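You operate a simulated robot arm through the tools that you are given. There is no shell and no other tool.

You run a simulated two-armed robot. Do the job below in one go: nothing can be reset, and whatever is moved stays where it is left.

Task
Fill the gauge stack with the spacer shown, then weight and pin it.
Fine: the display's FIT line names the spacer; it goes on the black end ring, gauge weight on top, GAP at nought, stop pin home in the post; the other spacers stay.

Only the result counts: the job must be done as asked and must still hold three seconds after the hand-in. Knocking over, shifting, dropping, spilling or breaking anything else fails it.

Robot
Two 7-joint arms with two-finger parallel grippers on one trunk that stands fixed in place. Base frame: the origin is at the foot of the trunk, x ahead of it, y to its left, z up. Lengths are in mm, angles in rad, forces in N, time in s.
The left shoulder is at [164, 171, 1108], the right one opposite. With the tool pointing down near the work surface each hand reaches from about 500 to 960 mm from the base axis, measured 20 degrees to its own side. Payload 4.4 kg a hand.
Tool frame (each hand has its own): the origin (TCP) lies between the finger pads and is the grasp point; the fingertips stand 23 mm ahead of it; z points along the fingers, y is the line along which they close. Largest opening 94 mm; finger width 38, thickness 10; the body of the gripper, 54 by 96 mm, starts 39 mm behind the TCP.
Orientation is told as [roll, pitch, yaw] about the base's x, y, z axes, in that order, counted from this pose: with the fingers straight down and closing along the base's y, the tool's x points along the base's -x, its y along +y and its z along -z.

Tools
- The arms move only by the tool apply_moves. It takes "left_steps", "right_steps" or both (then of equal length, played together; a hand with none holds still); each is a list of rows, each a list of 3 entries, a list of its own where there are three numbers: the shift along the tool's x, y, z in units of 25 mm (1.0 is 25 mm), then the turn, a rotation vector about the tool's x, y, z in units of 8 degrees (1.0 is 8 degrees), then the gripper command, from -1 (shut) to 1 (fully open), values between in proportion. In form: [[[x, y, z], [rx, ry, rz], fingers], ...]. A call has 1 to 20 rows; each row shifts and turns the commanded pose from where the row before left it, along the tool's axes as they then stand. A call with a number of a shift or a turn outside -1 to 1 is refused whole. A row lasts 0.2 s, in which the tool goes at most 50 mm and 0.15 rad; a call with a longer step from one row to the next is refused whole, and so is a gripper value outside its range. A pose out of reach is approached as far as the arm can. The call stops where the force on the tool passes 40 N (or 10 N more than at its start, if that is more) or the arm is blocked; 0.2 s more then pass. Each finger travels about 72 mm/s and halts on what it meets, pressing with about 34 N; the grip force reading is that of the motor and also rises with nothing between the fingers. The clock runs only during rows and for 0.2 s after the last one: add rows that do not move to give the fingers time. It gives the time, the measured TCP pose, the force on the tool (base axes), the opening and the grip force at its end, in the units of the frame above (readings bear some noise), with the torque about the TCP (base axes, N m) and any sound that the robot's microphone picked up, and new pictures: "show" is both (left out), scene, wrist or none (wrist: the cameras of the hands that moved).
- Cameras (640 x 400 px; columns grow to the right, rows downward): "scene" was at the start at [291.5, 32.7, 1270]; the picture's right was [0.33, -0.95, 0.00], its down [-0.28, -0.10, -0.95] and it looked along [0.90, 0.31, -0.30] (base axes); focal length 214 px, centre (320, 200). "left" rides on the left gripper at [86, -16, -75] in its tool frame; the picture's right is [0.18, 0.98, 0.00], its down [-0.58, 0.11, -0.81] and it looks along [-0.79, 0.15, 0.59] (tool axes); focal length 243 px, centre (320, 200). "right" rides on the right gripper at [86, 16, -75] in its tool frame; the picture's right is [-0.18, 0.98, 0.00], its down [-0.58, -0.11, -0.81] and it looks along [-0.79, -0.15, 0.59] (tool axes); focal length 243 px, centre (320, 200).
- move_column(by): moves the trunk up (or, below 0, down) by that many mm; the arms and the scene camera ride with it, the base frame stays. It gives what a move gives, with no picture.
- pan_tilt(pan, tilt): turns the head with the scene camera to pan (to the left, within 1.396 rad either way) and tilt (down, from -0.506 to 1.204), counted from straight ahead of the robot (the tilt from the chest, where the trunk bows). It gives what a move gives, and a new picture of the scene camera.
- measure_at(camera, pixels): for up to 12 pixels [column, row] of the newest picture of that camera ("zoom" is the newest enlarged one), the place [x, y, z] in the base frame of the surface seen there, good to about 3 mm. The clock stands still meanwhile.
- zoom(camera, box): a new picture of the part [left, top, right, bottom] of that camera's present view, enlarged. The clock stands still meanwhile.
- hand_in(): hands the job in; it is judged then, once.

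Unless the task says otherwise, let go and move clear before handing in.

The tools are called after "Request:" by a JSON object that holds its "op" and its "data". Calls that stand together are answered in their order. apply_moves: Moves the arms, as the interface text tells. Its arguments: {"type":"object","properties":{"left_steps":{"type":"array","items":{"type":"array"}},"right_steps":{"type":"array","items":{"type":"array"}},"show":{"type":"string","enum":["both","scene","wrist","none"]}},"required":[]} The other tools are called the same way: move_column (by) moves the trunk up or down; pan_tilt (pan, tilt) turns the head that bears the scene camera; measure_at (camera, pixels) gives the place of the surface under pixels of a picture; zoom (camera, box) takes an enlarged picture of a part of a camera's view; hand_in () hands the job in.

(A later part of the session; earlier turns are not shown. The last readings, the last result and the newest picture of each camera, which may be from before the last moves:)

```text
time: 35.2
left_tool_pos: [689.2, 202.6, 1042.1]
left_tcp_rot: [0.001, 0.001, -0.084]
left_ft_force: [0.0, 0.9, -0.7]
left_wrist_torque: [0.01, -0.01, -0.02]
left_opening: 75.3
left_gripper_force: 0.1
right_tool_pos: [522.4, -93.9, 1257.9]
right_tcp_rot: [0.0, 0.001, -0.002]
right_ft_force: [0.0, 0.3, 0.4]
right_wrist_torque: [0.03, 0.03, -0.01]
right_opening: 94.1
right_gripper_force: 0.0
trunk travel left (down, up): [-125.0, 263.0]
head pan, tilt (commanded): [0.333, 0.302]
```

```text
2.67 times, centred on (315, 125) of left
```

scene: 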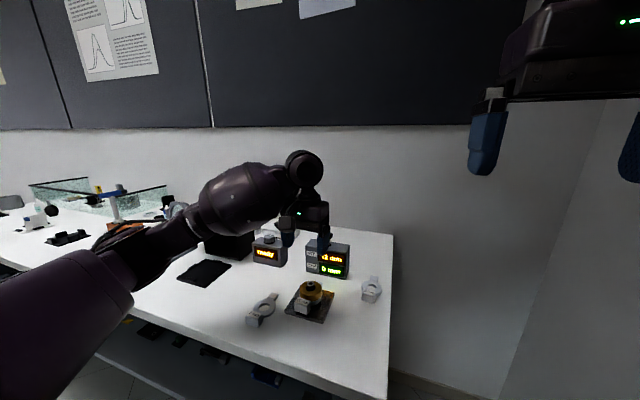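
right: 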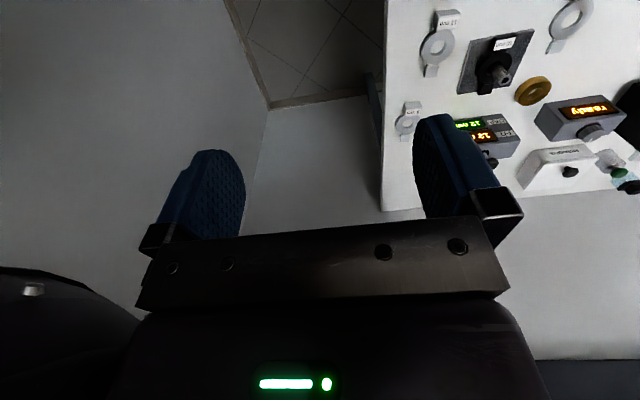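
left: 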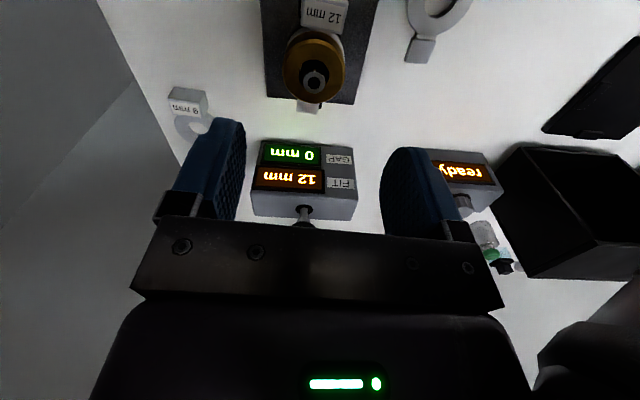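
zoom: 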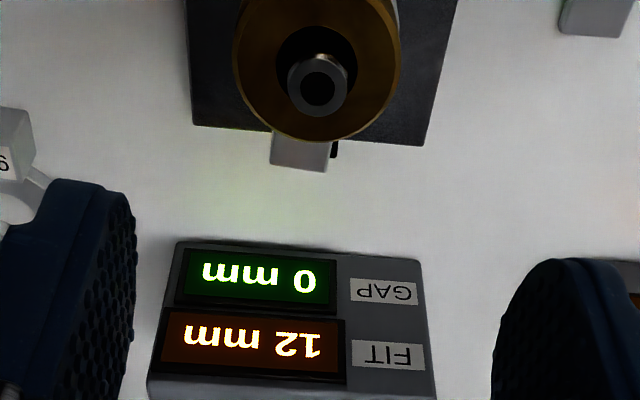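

GAP reads 0 mm with the weight in place. Before moving on I'll measure the post's top hole from this view for later pin alignment.

Request:
{"op": "zoom", "data": {"camera": "left", "box": [285, 50, 345, 105]}}

```text
7.27 times, centred on (315, 78) of left
```

zoom: 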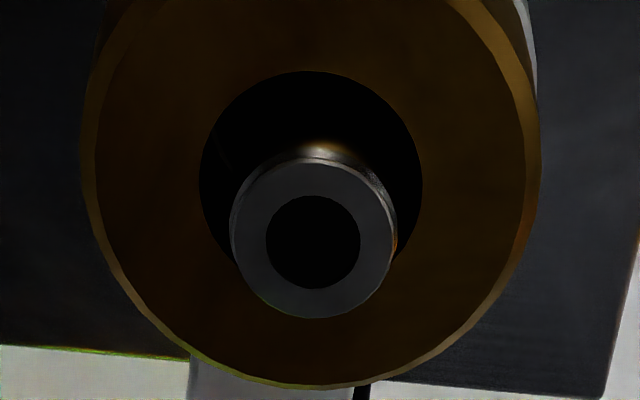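

Request:
{"op": "measure_at", "data": {"camera": "zoom", "pixels": [[237, 240], [390, 240], [314, 170], [314, 310], [260, 240], [367, 240], [314, 190], [314, 294], [262, 190], [368, 190], [262, 290], [368, 290]]}}

```text
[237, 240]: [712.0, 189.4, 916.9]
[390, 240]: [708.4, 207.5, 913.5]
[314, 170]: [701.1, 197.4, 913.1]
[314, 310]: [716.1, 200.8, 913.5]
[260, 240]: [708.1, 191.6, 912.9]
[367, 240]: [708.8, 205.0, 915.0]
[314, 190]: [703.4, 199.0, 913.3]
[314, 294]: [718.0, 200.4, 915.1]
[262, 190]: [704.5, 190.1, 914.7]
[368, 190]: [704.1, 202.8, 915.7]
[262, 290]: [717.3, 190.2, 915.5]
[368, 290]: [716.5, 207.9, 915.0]
```

The post hole is about 11 mm wide, centred at about (710.1, 198.6) in the wrist frame, with the top at a true z≈911. Now I'll move to view the pin from behind and above, fingertips above 1030.

Request:
{"op": "apply_moves", "data": {"left_steps": [[[-0.5, 0.05, -0.4], [0, 0, 0], 0.6], [[-0.8, 0.05, -0.32], [0, 0, 0], 0.6], [[-0.8, 0.05, 0], [0, 0, 0], 0.6], [[-0.8, 0.05, 0], [0, 0, 0], 0.4], [[-0.8, 0.05, 0], [0, 0, 0], 0.2], [[-0.8, 0.05, 0], [0, 0, 0], 0.2], [[-0.8, 0.05, 0], [0, 0, 0], 0.2], [[-0.3, 0, 0], [0, 0, 0], 0.2], [[0, 0, 0], [0, 0, 0], 0.2]]}}

Request:
{"op": "zoom", "data": {"camera": "left", "box": [240, 60, 400, 190]}}

Request:
{"op": "zoom", "data": {"camera": "scene", "box": [290, 200, 370, 290]}}

```text
time: 37.2
left_tool_pos: [829.8, 198.6, 1060.7]
left_tcp_rot: [-0.001, 0.0, -0.085]
left_ft_force: [-0.4, 0.0, 0.9]
left_wrist_torque: [0.0, -0.01, -0.01]
left_opening: 56.6
left_gripper_force: 0.0
right_tool_pos: [521.5, -96.0, 1260.1]
right_tcp_rot: [0.0, -0.002, -0.003]
right_ft_force: [0.9, 0.1, 0.5]
right_wrist_torque: [0.01, -0.02, -0.01]
right_opening: 94.1
right_gripper_force: 0.1
trunk travel left (down, up): [-125.0, 263.0]
head pan, tilt (commanded): [0.333, 0.302]
```

scene: 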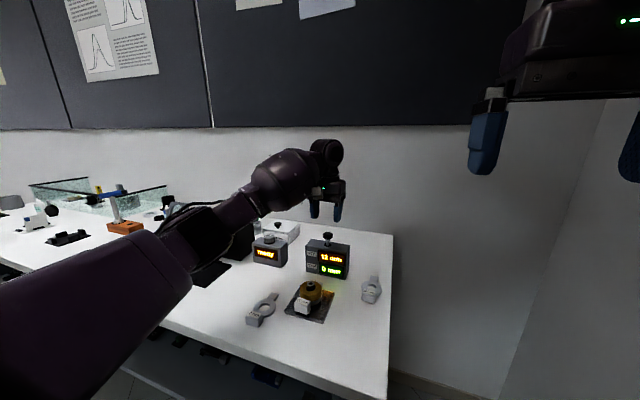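
left: 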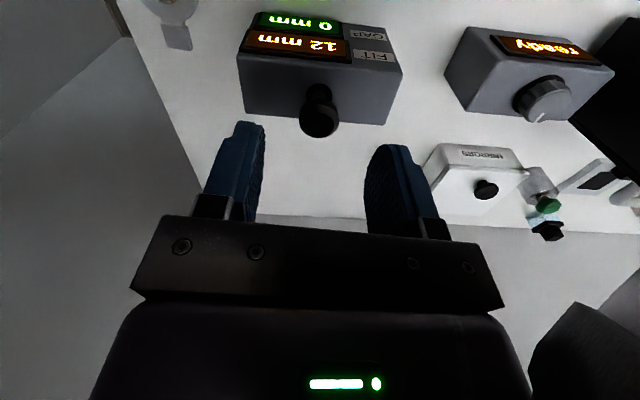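

```text
3.08 times, centred on (320, 125) of left
```

zoom: 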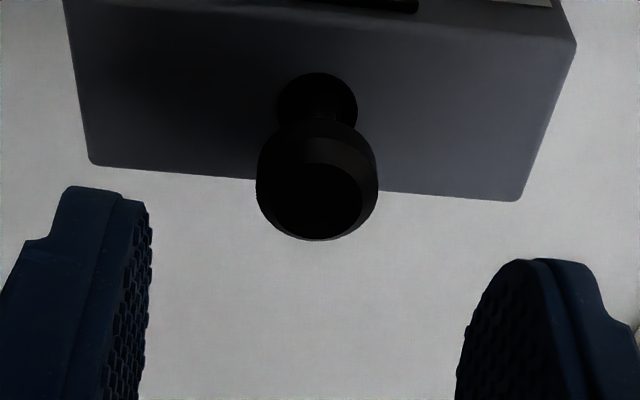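

```text
4.44 times, centred on (330, 245) of scene
```

zoom: 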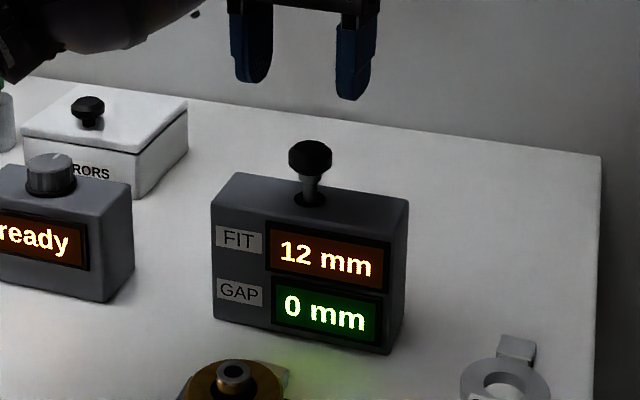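

The pin knob is at (320,110) in the wrist picture. I'll measure its top face and the box hole in the wrist zoom.

Request:
{"op": "zoom", "data": {"camera": "left", "box": [285, 75, 355, 145]}}

```text
5.71 times, centred on (320, 110) of left
```

zoom: 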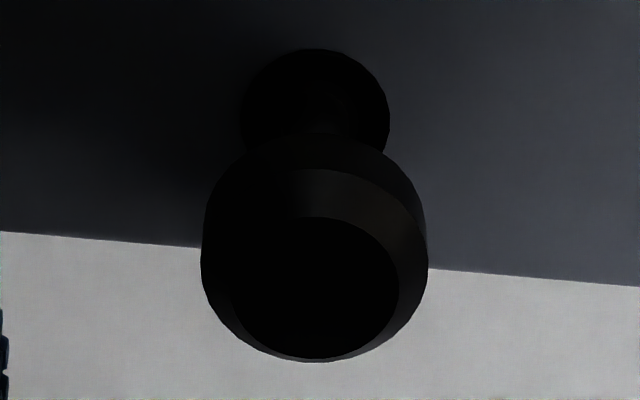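

Request:
{"op": "measure_at", "data": {"camera": "zoom", "pixels": [[240, 285], [390, 285], [315, 225], [315, 345], [315, 285], [207, 260], [424, 260], [315, 200], [315, 160], [270, 100], [365, 100], [316, 60]]}}

Request:
{"op": "measure_at", "data": {"camera": "zoom", "pixels": [[255, 250], [375, 250], [260, 320], [370, 320], [290, 285], [340, 285], [230, 210], [400, 210], [240, 100], [395, 100], [315, 42], [150, 100]]}}

```text
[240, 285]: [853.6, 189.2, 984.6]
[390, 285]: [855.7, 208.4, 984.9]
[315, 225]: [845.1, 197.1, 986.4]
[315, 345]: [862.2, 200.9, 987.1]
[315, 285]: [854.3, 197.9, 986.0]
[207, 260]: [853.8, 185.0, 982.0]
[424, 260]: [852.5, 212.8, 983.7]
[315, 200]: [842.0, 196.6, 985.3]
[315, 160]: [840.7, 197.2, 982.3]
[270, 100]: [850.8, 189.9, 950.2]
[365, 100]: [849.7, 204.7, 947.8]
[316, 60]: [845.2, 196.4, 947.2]
```

```text
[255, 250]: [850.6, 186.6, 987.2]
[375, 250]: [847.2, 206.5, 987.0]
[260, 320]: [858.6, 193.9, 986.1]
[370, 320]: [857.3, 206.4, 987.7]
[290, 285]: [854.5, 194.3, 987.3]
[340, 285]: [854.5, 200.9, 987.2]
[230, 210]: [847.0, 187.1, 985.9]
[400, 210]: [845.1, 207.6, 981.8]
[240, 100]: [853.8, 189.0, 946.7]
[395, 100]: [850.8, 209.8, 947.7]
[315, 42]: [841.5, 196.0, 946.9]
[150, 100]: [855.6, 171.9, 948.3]
```

The knob centre is about (853.5, 198.6), dia about 28, with top z≈983; the shaft is about 9.5 mm. I'll move above it with fingertips just over the knob and check the alignment.

Request:
{"op": "apply_moves", "data": {"left_steps": [[[-0.46, 0.03, 0.5], [0, 0, 0], 0.2], [[-0.46, 0.03, 0.5], [0, 0, 0], 0.2], [[0, 0, 0.5], [0, 0, 0], 0.2], [[0, 0, 0.3], [0, 0, 0], 0.2], [[0, 0, 0], [0, 0, 0], 0.2], [[0, 0, 0], [0, 0, 0], 0.2]]}}

Request:
{"op": "zoom", "data": {"camera": "left", "box": [220, 80, 420, 220]}}

Request:
{"op": "zoom", "data": {"camera": "scene", "box": [290, 200, 370, 290]}}

```text
time: 38.6
left_tool_pos: [852.9, 197.4, 1015.7]
left_tcp_rot: [0.0, 0.0, -0.083]
left_ft_force: [-0.5, 0.4, -0.3]
left_wrist_torque: [-0.01, 0.0, 0.01]
left_opening: 56.2
left_gripper_force: 0.1
right_tool_pos: [521.4, -96.3, 1258.9]
right_tcp_rot: [-0.001, 0.001, -0.002]
right_ft_force: [0.3, -0.3, -0.5]
right_wrist_torque: [-0.02, 0.04, 0.0]
right_opening: 94.4
right_gripper_force: 0.2
trunk travel left (down, up): [-125.0, 263.0]
head pan, tilt (commanded): [0.333, 0.302]
```

scene: 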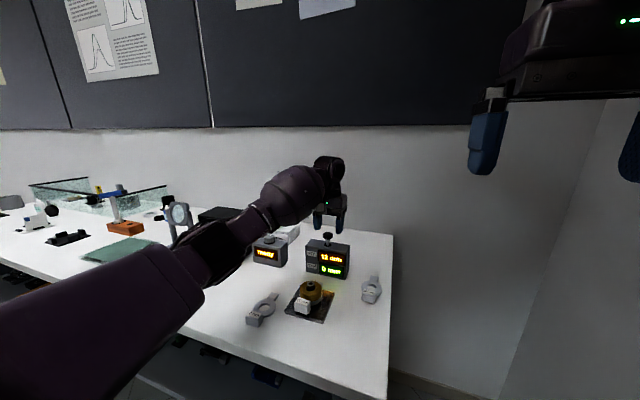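
left: 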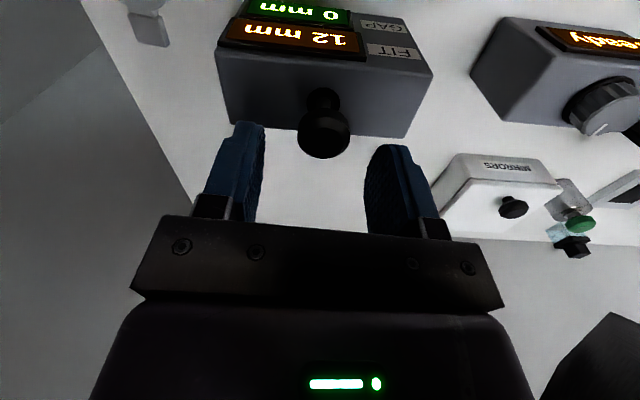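

```text
2.86 times, centred on (320, 150) of left
```

zoom: 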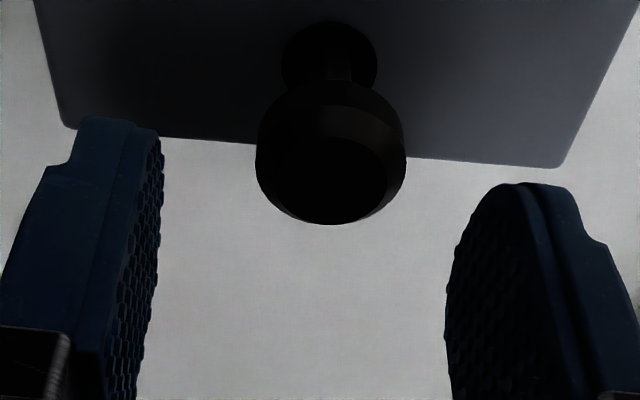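

```text
4.44 times, centred on (330, 245) of scene
```

zoom: 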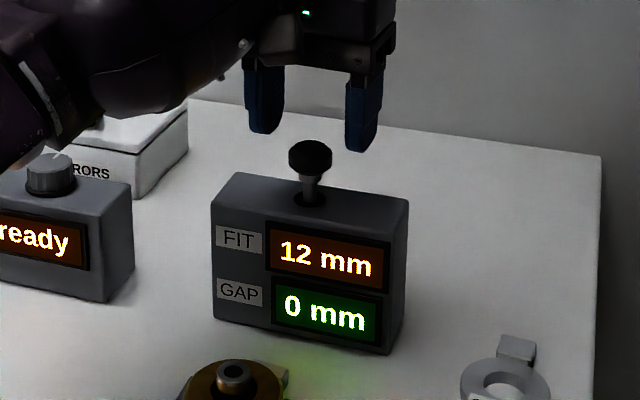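

I'll measure the knob again in this view; it sits about 2 mm to the +y side of the hand's axis (column 324 versus 320).

Request:
{"op": "measure_at", "data": {"camera": "zoom", "pixels": [[260, 165], [402, 165], [285, 180], [380, 180], [332, 145], [332, 215], [332, 180], [300, 160], [365, 160], [332, 120], [285, 60], [375, 60]]}}

```text
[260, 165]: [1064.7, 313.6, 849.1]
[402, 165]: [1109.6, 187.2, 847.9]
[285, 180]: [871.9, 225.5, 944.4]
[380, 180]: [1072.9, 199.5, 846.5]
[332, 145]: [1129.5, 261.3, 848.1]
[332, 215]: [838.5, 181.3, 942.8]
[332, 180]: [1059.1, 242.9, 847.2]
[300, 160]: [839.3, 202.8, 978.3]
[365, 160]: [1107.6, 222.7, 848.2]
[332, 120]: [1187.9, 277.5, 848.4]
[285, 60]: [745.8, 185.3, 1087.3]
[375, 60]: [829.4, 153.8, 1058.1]
```

That measured the scene zoom instead. I'll retake the left zoom and measure again.

Request:
{"op": "zoom", "data": {"camera": "left", "box": [280, 80, 370, 170]}}

Request:
{"op": "measure_at", "data": {"camera": "left", "pixels": [[299, 138], [349, 138], [310, 143], [338, 143], [324, 130], [324, 155], [324, 143], [315, 136], [333, 136], [304, 130], [343, 130], [324, 150]]}}

```text
4.44 times, centred on (325, 125) of left
```

zoom: 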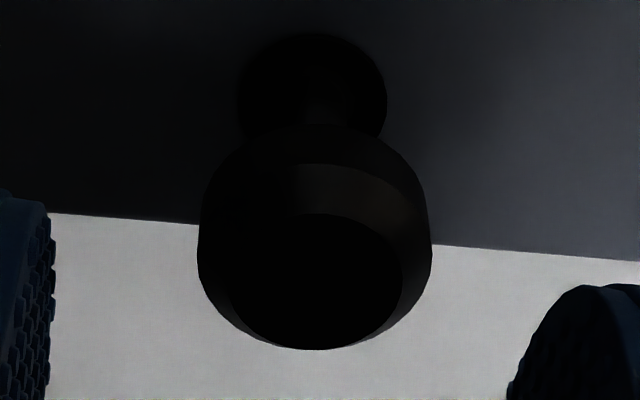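

```text
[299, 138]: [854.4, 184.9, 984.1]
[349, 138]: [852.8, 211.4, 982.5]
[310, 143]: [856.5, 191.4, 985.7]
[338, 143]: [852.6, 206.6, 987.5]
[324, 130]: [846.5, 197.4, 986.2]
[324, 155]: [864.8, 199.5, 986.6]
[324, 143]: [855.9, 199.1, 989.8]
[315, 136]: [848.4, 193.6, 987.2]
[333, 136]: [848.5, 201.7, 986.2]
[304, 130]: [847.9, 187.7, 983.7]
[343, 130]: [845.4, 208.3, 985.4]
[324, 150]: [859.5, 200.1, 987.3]
```

The knob centre is (855, 198.5), so I'll shift about +2.5 mm x and +1.7 mm y, lower 32 mm so the fingertips are at z≈960 (box top about 944), and check before closing.

Request:
{"op": "apply_moves", "data": {"left_steps": [[[-0.1, 0.07, 0.2], [0, 0, 0], 0.2], [[0, 0, 0.4], [0, 0, 0], 0.2], [[0, 0, 0.4], [0, 0, 0], 0.2], [[0, 0, 0.28], [0, 0, 0], 0.2], [[0, 0, 0], [0, 0, 0], 0.2], [[0, 0, 0], [0, 0, 0], 0.2]]}}

Request:
{"op": "zoom", "data": {"camera": "left", "box": [220, 80, 420, 220]}}

Request:
{"op": "zoom", "data": {"camera": "scene", "box": [290, 200, 370, 290]}}

```text
time: 40.0
left_tool_pos: [855.1, 199.6, 983.4]
left_tcp_rot: [0.001, 0.0, -0.083]
left_ft_force: [-1.0, 0.2, -0.6]
left_wrist_torque: [0.0, 0.02, 0.01]
left_opening: 56.6
left_gripper_force: 0.0
right_tool_pos: [521.1, -94.4, 1259.2]
right_tcp_rot: [0.002, -0.002, -0.002]
right_ft_force: [0.1, 0.9, -1.9]
right_wrist_torque: [-0.02, 0.0, 0.02]
right_opening: 93.9
right_gripper_force: 0.1
trunk travel left (down, up): [-125.0, 263.0]
head pan, tilt (commanded): [0.333, 0.302]
```

scene: 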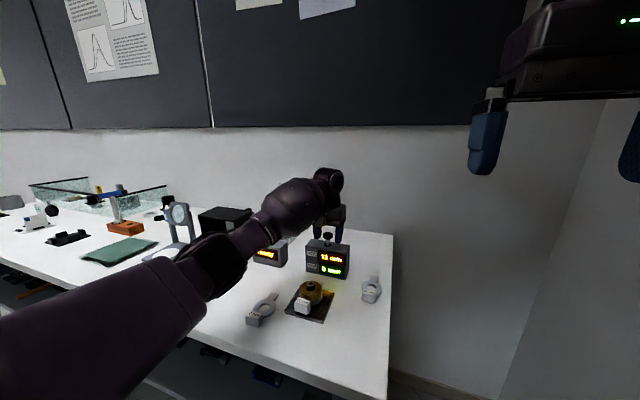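
left: 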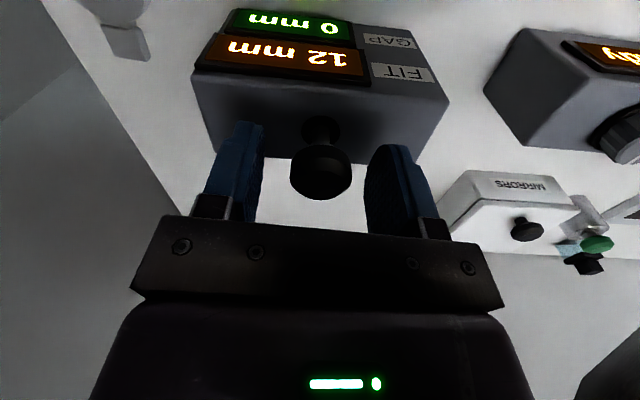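

```text
2.86 times, centred on (320, 150) of left
```

zoom: 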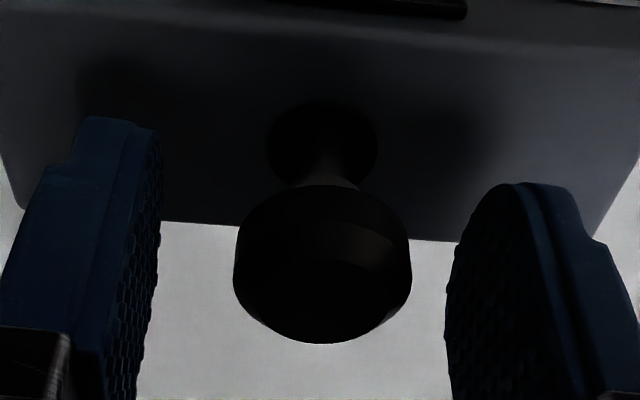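

```text
4.44 times, centred on (330, 245) of scene
```

zoom: 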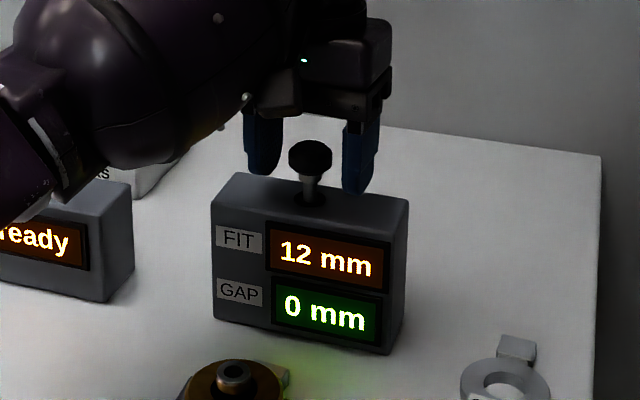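

The knob is centred between the fingers (column 321). I'll close on it slowly.

Request:
{"op": "apply_moves", "data": {"left_steps": [[[0, 0, 0], [0, 0, 0], 0.0], [[0, 0, 0], [0, 0, 0], -0.2], [[0, 0, 0], [0, 0, 0], -0.35], [[0, 0, 0], [0, 0, 0], -0.5], [[0, 0, 0], [0, 0, 0], -1], [[0, 0, 0], [0, 0, 0], -1]]}}

Request:
{"op": "zoom", "data": {"camera": "left", "box": [220, 80, 420, 220]}}

Request:
{"op": "zoom", "data": {"camera": "scene", "box": [290, 200, 370, 290]}}

```text
time: 41.4
left_tool_pos: [855.6, 200.2, 983.7]
left_tcp_rot: [0.0, 0.001, -0.083]
left_ft_force: [1.0, 2.5, 0.3]
left_wrist_torque: [0.17, -0.07, -0.02]
left_opening: 28.6
left_gripper_force: 33.9
right_tool_pos: [521.3, -94.3, 1258.6]
right_tcp_rot: [0.0, -0.001, -0.002]
right_ft_force: [0.6, 0.1, 0.3]
right_wrist_torque: [0.01, -0.01, -0.02]
right_opening: 93.9
right_gripper_force: 0.1
trunk travel left (down, up): [-125.0, 263.0]
head pan, tilt (commanded): [0.333, 0.302]
```

scene: 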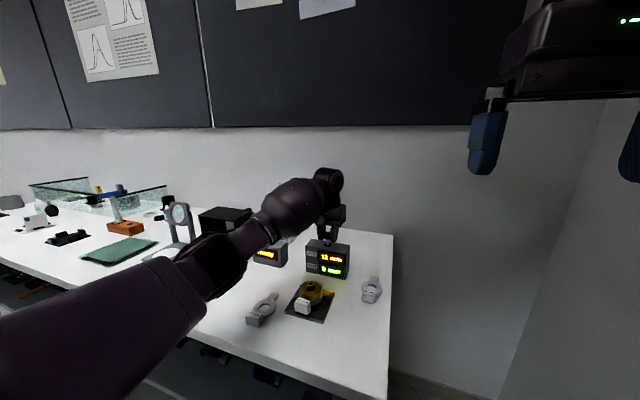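
left: 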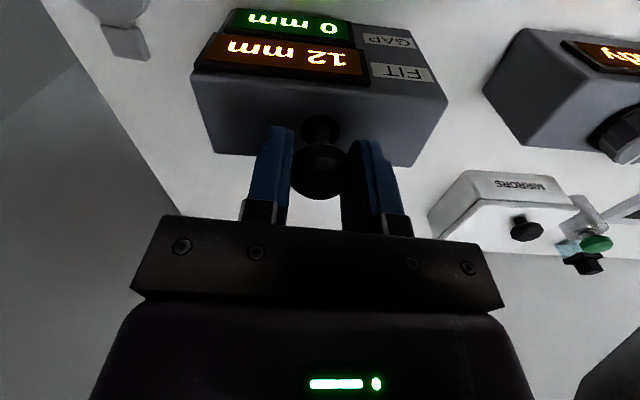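

```text
2.86 times, centred on (320, 150) of left
```

zoom: 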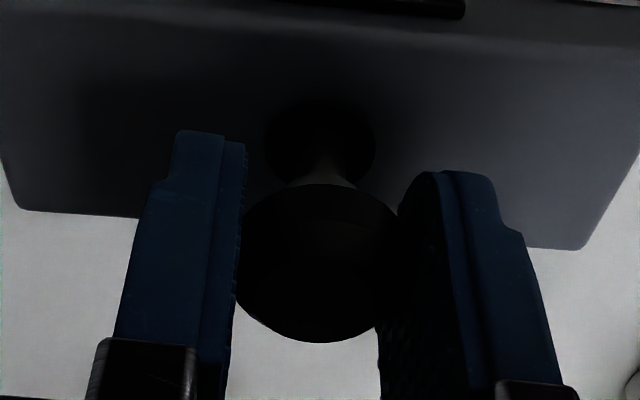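

```text
4.44 times, centred on (330, 245) of scene
```

zoom: 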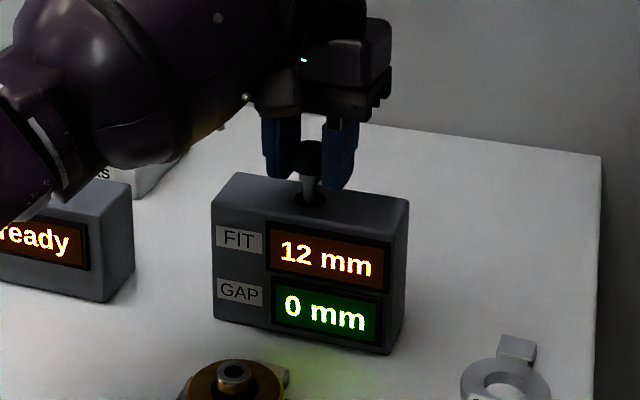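

The knob is gripped at 28.6 mm with only 2.5 N of side load. I'll lift straight up slowly, watching the box.

Request:
{"op": "apply_moves", "data": {"left_steps": [[[0, 0.02, -0.1], [0, 0, 0], -1], [[0, 0, -0.2], [0, 0, 0], -1], [[0, 0, -0.3], [0, 0, 0], -1], [[0, 0, -0.4], [0, 0, 0], -1], [[0, 0, 0], [0, 0, 0], -1]]}}

Request:
{"op": "zoom", "data": {"camera": "scene", "box": [290, 200, 370, 290]}}

```text
time: 42.6
left_tool_pos: [856.2, 200.0, 1008.5]
left_tcp_rot: [0.001, 0.001, -0.084]
left_ft_force: [-0.8, 0.3, -0.6]
left_wrist_torque: [-0.01, -0.02, 0.02]
left_opening: 28.3
left_gripper_force: 33.6
right_tool_pos: [521.9, -95.0, 1259.1]
right_tcp_rot: [0.0, 0.002, -0.001]
right_ft_force: [-0.1, 0.3, 0.6]
right_wrist_torque: [0.01, 0.0, -0.01]
right_opening: 94.2
right_gripper_force: 0.0
trunk travel left (down, up): [-125.0, 263.0]
head pan, tilt (commanded): [0.333, 0.302]
```

scene: 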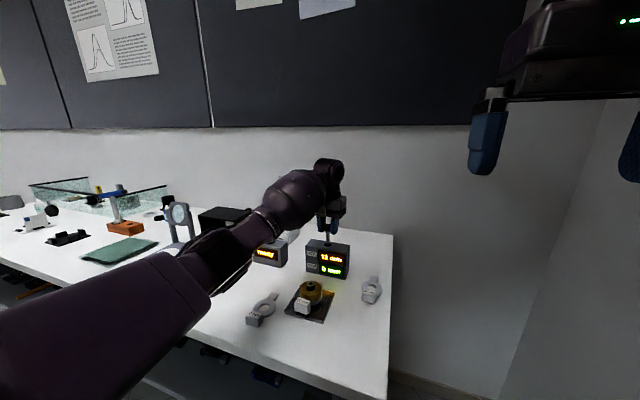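
left: 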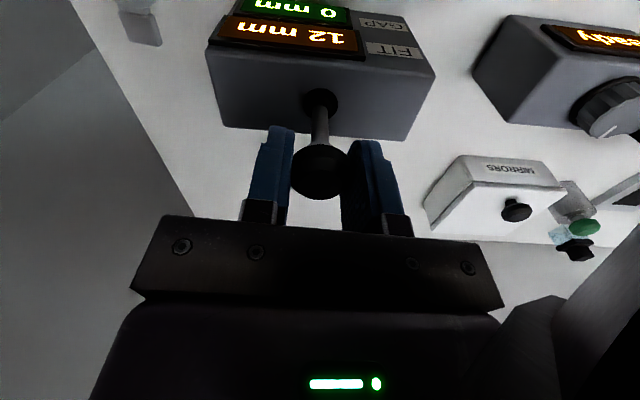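

```text
4.44 times, centred on (330, 245) of scene
```

zoom: 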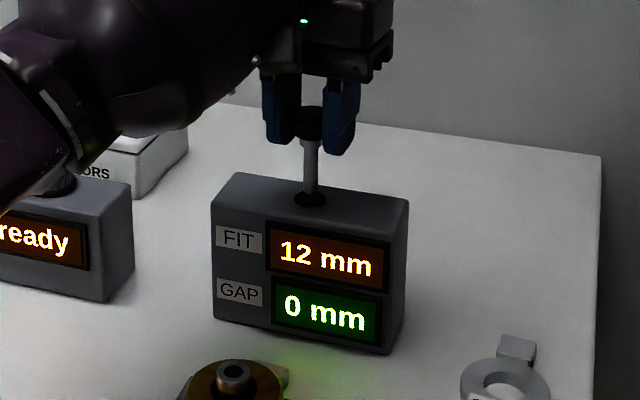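

The pin is coming out straight and the box hasn't moved. I'll keep lifting in stages until the tip is free.

Request:
{"op": "apply_moves", "data": {"left_steps": [[[0, 0, -0.4], [0, 0, 0], -1], [[0, 0, -0.4], [0, 0, 0], -1], [[0, 0, -0.4], [0, 0, 0], -1], [[0, 0, -0.4], [0, 0, 0], -1], [[0, 0, 0], [0, 0, 0], -1]]}}

Request:
{"op": "zoom", "data": {"camera": "scene", "box": [290, 200, 370, 290]}}

```text
time: 43.8
left_tool_pos: [857.1, 199.3, 1046.7]
left_tcp_rot: [0.0, 0.001, -0.082]
left_ft_force: [0.1, 0.2, -0.8]
left_wrist_torque: [0.0, 0.01, -0.03]
left_opening: 28.3
left_gripper_force: 34.5
right_tool_pos: [522.0, -95.5, 1259.7]
right_tcp_rot: [0.001, 0.003, -0.003]
right_ft_force: [0.3, -0.8, -0.1]
right_wrist_torque: [0.01, 0.01, -0.01]
right_opening: 93.8
right_gripper_force: 0.1
trunk travel left (down, up): [-125.0, 263.0]
head pan, tilt (commanded): [0.333, 0.302]
```

scene: 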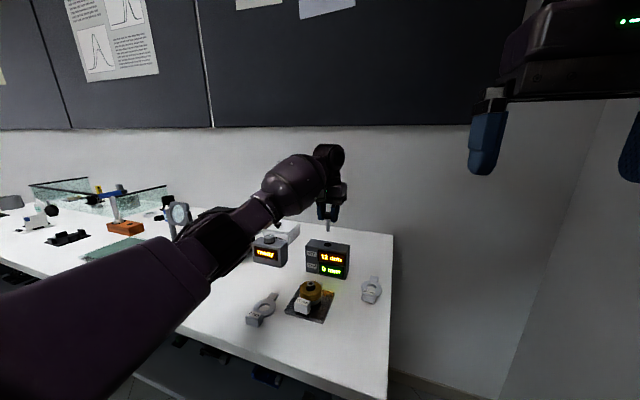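
left: 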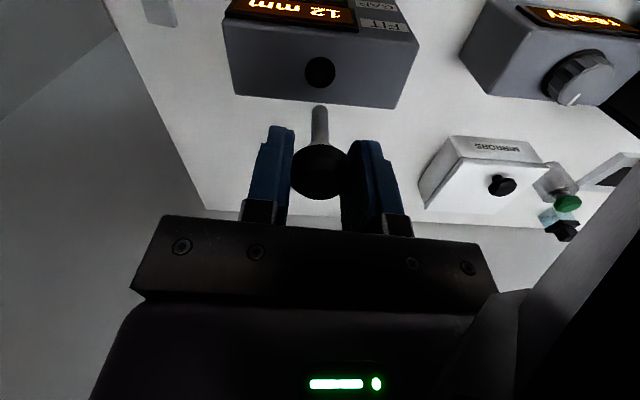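

```text
4.44 times, centred on (330, 245) of scene
```

zoom: 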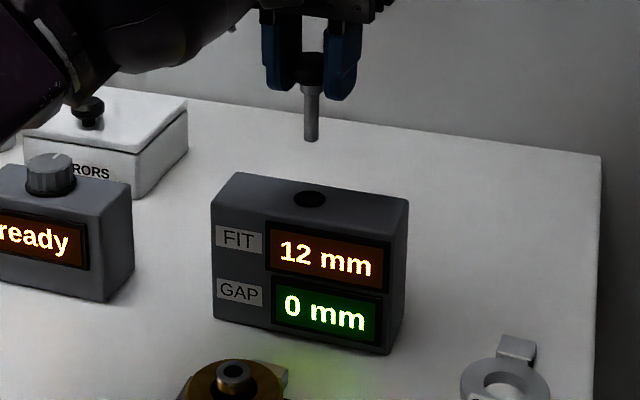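

The pin is free of the box. I'll zoom on it in both cameras to measure the tip and its straightness.

Request:
{"op": "zoom", "data": {"camera": "left", "box": [270, 90, 370, 210]}}

Request:
{"op": "measure_at", "data": {"camera": "left", "pixels": [[320, 109], [320, 107], [320, 115], [320, 125], [320, 135], [320, 141], [316, 112], [325, 112], [320, 185], [313, 140], [328, 140], [320, 150]]}}

Request:
{"op": "zoom", "data": {"camera": "scene", "box": [310, 200, 350, 240]}}

```text
3.33 times, centred on (320, 150) of left
```

zoom: 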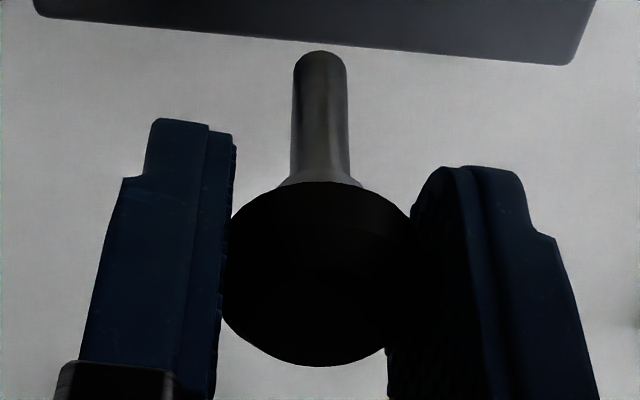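

```text
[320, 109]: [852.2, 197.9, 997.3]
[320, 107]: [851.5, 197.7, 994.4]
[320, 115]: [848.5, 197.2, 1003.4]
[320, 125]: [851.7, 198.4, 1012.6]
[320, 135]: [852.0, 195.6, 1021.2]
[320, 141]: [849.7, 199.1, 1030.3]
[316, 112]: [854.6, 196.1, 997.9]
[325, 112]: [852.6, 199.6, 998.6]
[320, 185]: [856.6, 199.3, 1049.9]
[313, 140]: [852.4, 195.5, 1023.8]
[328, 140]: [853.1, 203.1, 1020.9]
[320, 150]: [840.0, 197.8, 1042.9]
```

```text
10.00 times, centred on (330, 220) of scene
```

zoom: 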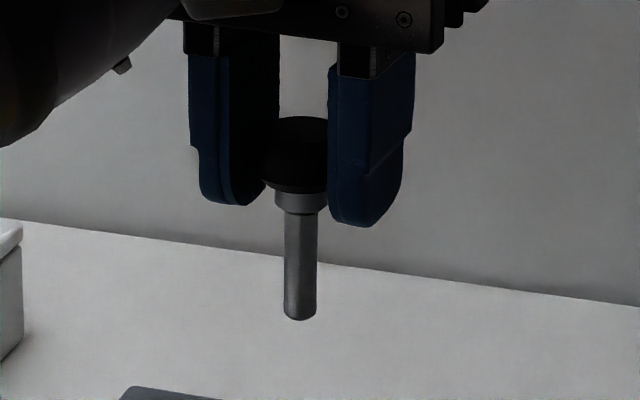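

The pin hangs straight with its tip about 54 mm below the TCP and a shaft of about 9.5 mm with a rounded end. I'll measure the tip in the scene zoom to cross-check.

Request:
{"op": "measure_at", "data": {"camera": "zoom", "pixels": [[300, 312], [300, 300], [300, 250], [300, 218], [300, 200], [300, 185], [288, 260], [313, 260], [278, 200], [323, 200], [300, 150], [300, 120]]}}

```text
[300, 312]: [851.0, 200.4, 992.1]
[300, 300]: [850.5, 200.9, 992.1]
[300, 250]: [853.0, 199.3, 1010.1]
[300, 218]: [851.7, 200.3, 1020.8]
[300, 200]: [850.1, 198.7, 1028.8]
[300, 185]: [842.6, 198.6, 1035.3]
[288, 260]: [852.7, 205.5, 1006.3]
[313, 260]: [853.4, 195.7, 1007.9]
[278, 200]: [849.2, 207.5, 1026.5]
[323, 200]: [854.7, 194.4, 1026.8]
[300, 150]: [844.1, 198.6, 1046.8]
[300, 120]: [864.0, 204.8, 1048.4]
```

The collar bottom is about 24 mm below the TCP and the tip about 57 mm below it. I'll carry the pin over to above the post at TCP z≈1005, moving off the box before descending.

Request:
{"op": "apply_moves", "data": {"left_steps": [[[0.4, -0.035, 0], [0, 0, 0], -1], [[0.78, -0.067, 0], [0, 0, 0], -1], [[0.78, -0.067, 0], [0, 0, 0], -1], [[0.78, -0.067, 0], [0, 0, 0], -1], [[0.78, -0.067, 0.4], [0, 0, 0], -1], [[0.78, -0.067, 0.4], [0, 0, 0], -1], [[0.78, -0.067, 0.4], [0, 0, 0], -1], [[0.75, -0.067, 0.4], [0, 0, 0], -1], [[0, 0, 0], [0, 0, 0], -1], [[0, 0, 0], [0, 0, 0], -1]]}}

Request:
{"op": "zoom", "data": {"camera": "left", "box": [270, 30, 370, 210]}}

Request:
{"op": "zoom", "data": {"camera": "scene", "box": [270, 220, 350, 310]}}

```text
time: 46.0
left_tool_pos: [709.0, 197.5, 1007.1]
left_tcp_rot: [0.001, 0.0, -0.082]
left_ft_force: [-0.1, -0.2, 0.3]
left_wrist_torque: [0.03, -0.04, 0.02]
left_opening: 28.3
left_gripper_force: 34.6
right_tool_pos: [522.3, -95.4, 1260.1]
right_tcp_rot: [-0.001, 0.0, -0.001]
right_ft_force: [-0.5, 0.5, 0.2]
right_wrist_torque: [0.0, -0.02, 0.02]
right_opening: 93.9
right_gripper_force: 0.0
trunk travel left (down, up): [-125.0, 263.0]
head pan, tilt (commanded): [0.333, 0.302]
```

scene: 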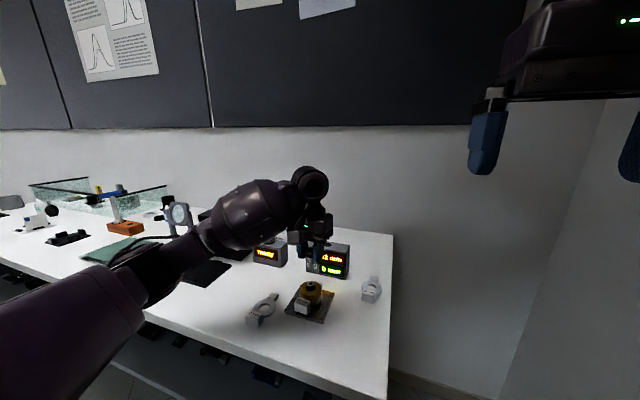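
left: 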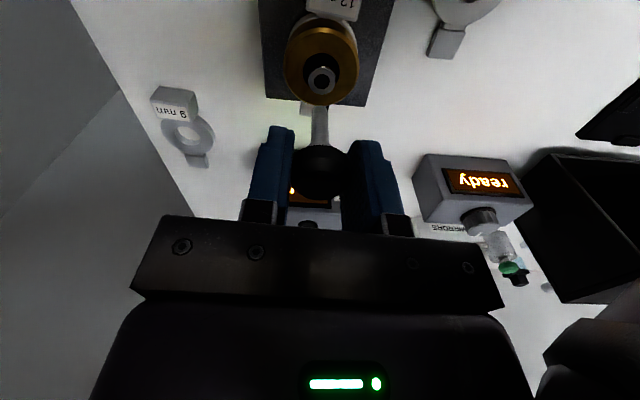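

```text
2.22 times, centred on (320, 120) of left
```

zoom: 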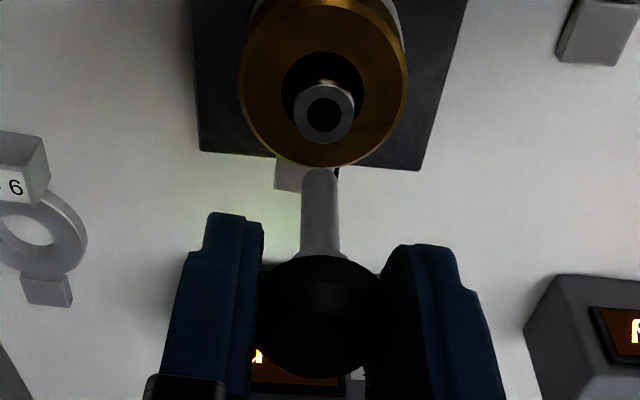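

```text
4.44 times, centred on (310, 265) of scene
```

zoom: 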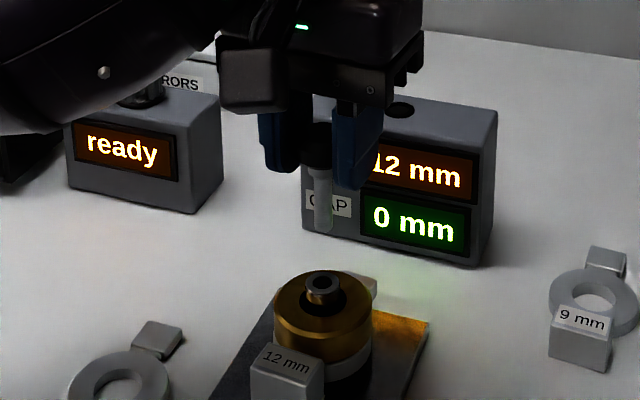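

The pin (column 319.8) and the hole (321.8) are within about 1 mm in y, but x is hard to judge from these views. I'll use the right hand's camera for a side view, first turning it +90° in place up high.

Request:
{"op": "apply_moves", "data": {"right_steps": [[[0, 0, 0], [0, 0, -1], 1], [[0, 0, 0], [0, 0, -1], 1], [[0, 0, 0], [0, 0, -1], 1], [[0, 0, 0], [0, 0, -1], 1], [[0, 0, 0], [0, 0, -1], 1], [[0, 0, 0], [0, 0, -1], 1], [[0, 0, 0], [0, 0, -1], 1], [[0, 0, 0], [0, 0, -1], 1], [[0, 0, 0], [0, 0, -1], 1], [[0, 0, 0], [0, 0, -1], 1], [[0, 0, 0], [0, 0, -1], 1], [[0, 0, 0], [0, 0, -0.25], 1], [[0, 0, 0], [0, 0, 0], 1]]}}

```text
time: 48.8
left_tool_pos: [708.3, 198.1, 1006.3]
left_tcp_rot: [0.0, -0.001, -0.083]
left_ft_force: [-0.6, -0.4, -0.2]
left_wrist_torque: [-0.02, 0.0, -0.02]
left_opening: 28.0
left_gripper_force: 34.8
right_tool_pos: [500.5, -84.9, 1250.6]
right_tcp_rot: [0.003, -0.002, 1.568]
right_ft_force: [0.7, 0.2, -0.8]
right_wrist_torque: [0.01, -0.03, 0.01]
right_opening: 94.2
right_gripper_force: 0.0
right hand out of reach, approached as far as the arm can: row 11, 12
trunk travel left (down, up): [-125.0, 263.0]
head pan, tilt (commanded): [0.333, 0.302]
```

scene: 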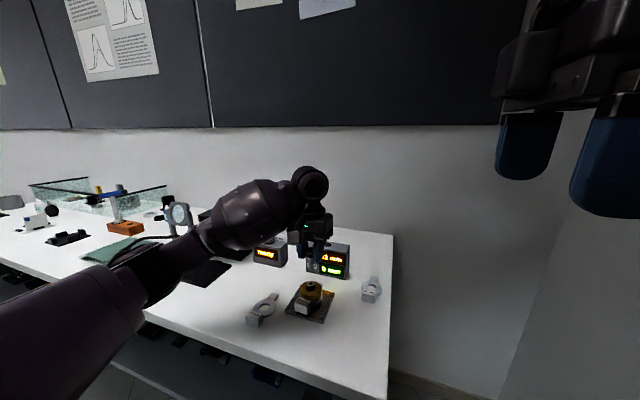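
right: 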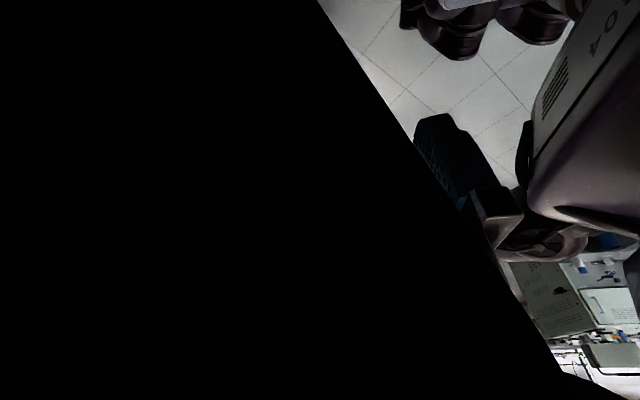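

The right camera is mostly blocked at this folded pose, so the arm was near its limit here. I'll move it out toward (690,−40,1090), where the arm is better extended, and look again.

Request:
{"op": "apply_moves", "data": {"right_steps": [[[0, -0.8, 0.6], [0, 0, 0], 1], [[0, -0.8, 0.6], [0, 0, 0], 1], [[0, -0.8, 0.6], [0, 0, 0], 1], [[0, -0.8, 0.6], [0, 0, 0], 1], [[-0.2, -0.8, 0.6], [0, 0, 0], 1], [[-0.2, -0.8, 0.6], [0, 0, 0], 1], [[-0.2, -0.8, 0.6], [0, 0, 0], 1], [[-0.2, -0.8, 0.6], [0, 0, 0], 1], [[-0.2, -0.8, 0.6], [0, 0, 0], 1], [[0, 0, 0], [0, 0, 0], 1]]}}

```text
time: 51.0
left_tool_pos: [709.8, 197.9, 1007.6]
left_tcp_rot: [0.0, -0.001, -0.085]
left_ft_force: [-0.5, 0.0, -1.0]
left_wrist_torque: [-0.01, -0.01, 0.01]
left_opening: 28.2
left_gripper_force: 34.1
right_tool_pos: [550.7, -11.8, 1101.7]
right_tcp_rot: [0.002, -0.001, 1.565]
right_ft_force: [0.0, 0.1, 0.0]
right_wrist_torque: [0.0, 0.0, 0.0]
right_opening: 93.9
right_gripper_force: 0.0
right hand out of reach, approached as far as the arm can: row 1, 2, 3, 4, 5, 6, 7, 8, 9
trunk travel left (down, up): [-125.0, 263.0]
head pan, tilt (commanded): [0.333, 0.302]
```

scene: 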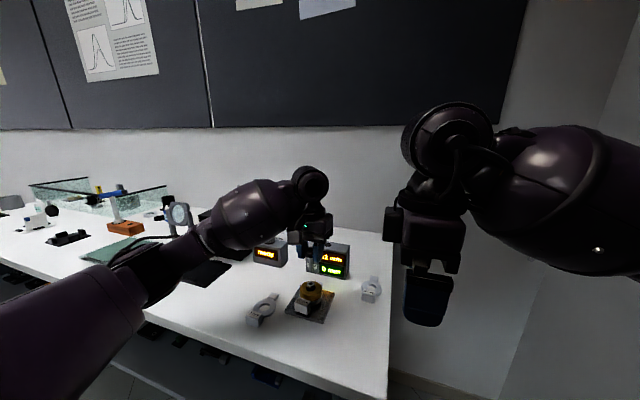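
right: 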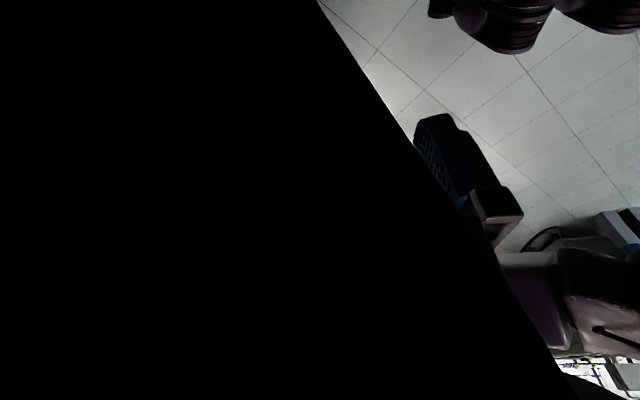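

The right forearm covers its own camera at 90° yaw, and the arm reports out of reach. I'll turn the right hand back to about +42° yaw for an oblique view instead.

Request:
{"op": "apply_moves", "data": {"right_steps": [[[0, 0, 0], [0, 0, 1], 1], [[0, 0, 0], [0, 0, 1], 1], [[0, 0, 0], [0, 0, 1], 1], [[0, 0, 0], [0, 0, 1], 1], [[0, 0, 0], [0, 0, 1], 1], [[0, 0, 0], [0, 0, 1], 1], [[0, 0, 0], [0, 0, 0], 1], [[0, 0, 0], [0, 0, 0], 1]]}}

```text
time: 52.8
left_tool_pos: [710.4, 199.0, 1007.1]
left_tcp_rot: [0.001, 0.0, -0.083]
left_ft_force: [0.4, -0.5, 0.4]
left_wrist_torque: [0.03, -0.01, -0.03]
left_opening: 28.1
left_gripper_force: 34.5
right_tool_pos: [551.3, -14.5, 1101.9]
right_tcp_rot: [-0.001, 0.001, 0.731]
right_ft_force: [0.5, -1.1, -0.5]
right_wrist_torque: [0.03, -0.02, 0.02]
right_opening: 94.1
right_gripper_force: 0.1
trunk travel left (down, up): [-125.0, 263.0]
head pan, tilt (commanded): [0.333, 0.302]
```

scene: 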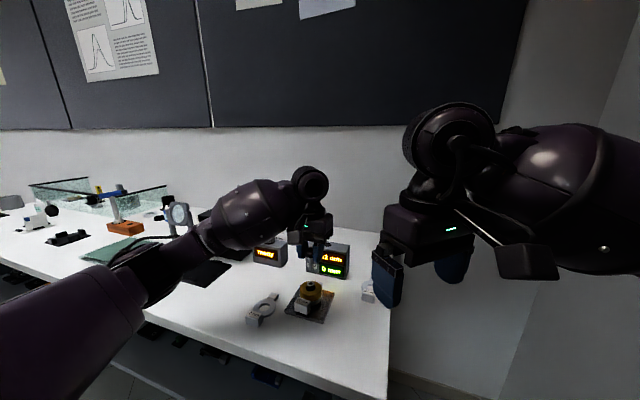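
right: 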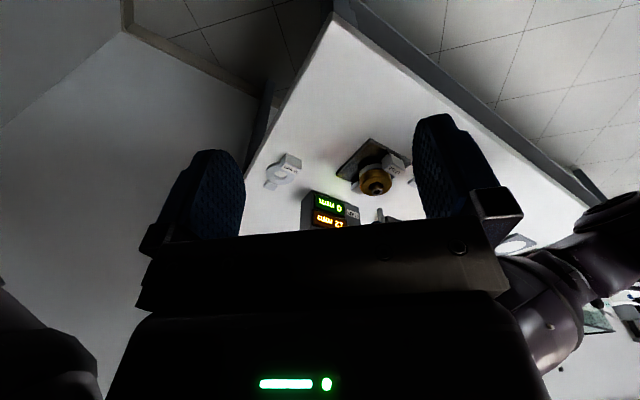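

Now the right camera sees the stack at (375,180) and the pin tip at (380,213) from about 42° to the side. I'll raise the right hand 80 mm so the pin and post come clear of its housing.

Request:
{"op": "apply_moves", "data": {"right_steps": [[[0, 0.2, -0.8], [0, 0, 0], 1], [[0, 0.2, -0.8], [0, 0, 0], 1], [[0, 0.2, -0.8], [0, 0, 0], 1], [[0, 0.2, -0.8], [0, 0, 0], 1], [[0, 0, 0], [0, 0, 0], 1]], "show": "wrist"}}

Request:
{"op": "zoom", "data": {"camera": "right", "box": [290, 80, 430, 220]}}

```text
time: 54.0
left_tool_pos: [710.4, 198.3, 1005.3]
left_tcp_rot: [-0.002, 0.001, -0.083]
left_ft_force: [0.2, 0.4, -0.7]
left_wrist_torque: [0.03, -0.02, 0.0]
left_opening: 28.3
left_gripper_force: 34.2
right_tool_pos: [538.2, 1.0, 1180.8]
right_tcp_rot: [0.003, 0.001, 0.732]
right_ft_force: [-0.5, -0.1, 0.3]
right_wrist_torque: [0.02, 0.0, -0.03]
right_opening: 94.1
right_gripper_force: 0.1
trunk travel left (down, up): [-125.0, 263.0]
head pan, tilt (commanded): [0.333, 0.302]
```

right: 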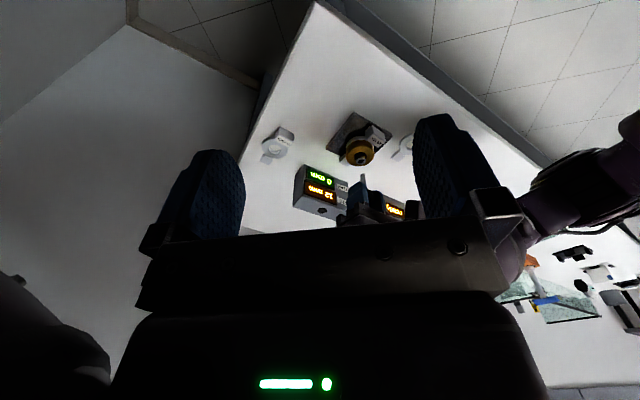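

```text
2.86 times, centred on (360, 150) of right
```

zoom: 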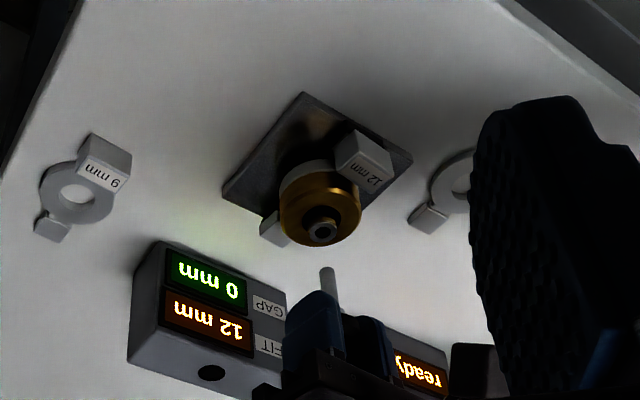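

This oblique view shows both the post hole and the pin tip. I'll zoom in tightly to compare their lines.

Request:
{"op": "zoom", "data": {"camera": "right", "box": [335, 145, 390, 190]}}

Request:
{"op": "measure_at", "data": {"camera": "right", "pixels": [[361, 160], [362, 174], [362, 180], [357, 160], [365, 160], [361, 156], [361, 164]]}}

```text
8.89 times, centred on (362, 168) of right
```

zoom: 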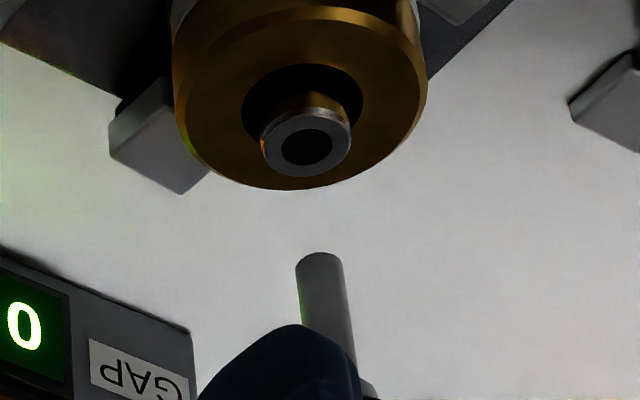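

```text
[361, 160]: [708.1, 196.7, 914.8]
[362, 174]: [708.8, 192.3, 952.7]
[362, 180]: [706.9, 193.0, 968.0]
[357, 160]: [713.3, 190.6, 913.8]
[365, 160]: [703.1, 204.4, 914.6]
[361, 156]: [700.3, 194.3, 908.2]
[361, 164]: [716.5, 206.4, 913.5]
```

The right view suggests the hole is within about 1 mm of the pin's line. I'll take finer zooms from the left and scene cameras to solve for the x and y offsets.

Request:
{"op": "zoom", "data": {"camera": "left", "box": [290, 60, 350, 150]}}

Request:
{"op": "zoom", "data": {"camera": "scene", "box": [295, 255, 330, 295]}}

Request:
{"op": "zoom", "data": {"camera": "right", "box": [347, 155, 377, 183]}}

```text
4.44 times, centred on (320, 105) of left
```

zoom: 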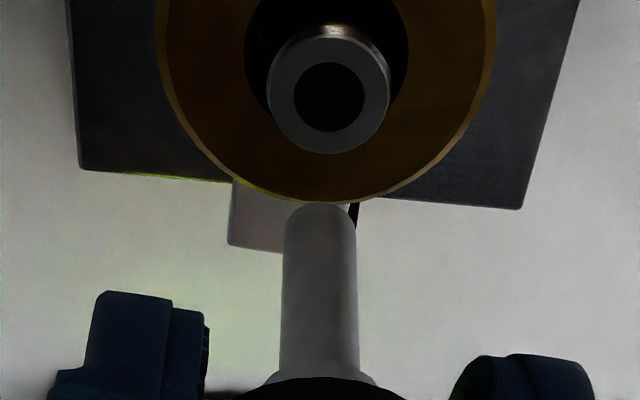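

```text
10.00 times, centred on (312, 275) of scene
```

zoom: 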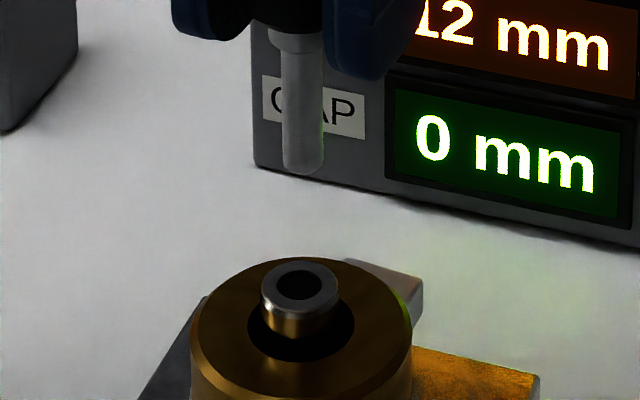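

```text
14.29 times, centred on (362, 169) of right
```

zoom: 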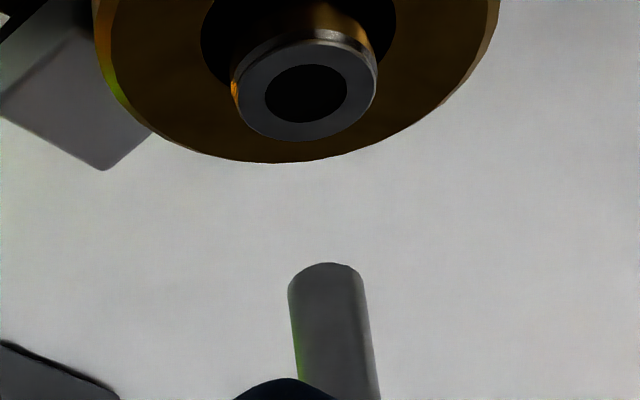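

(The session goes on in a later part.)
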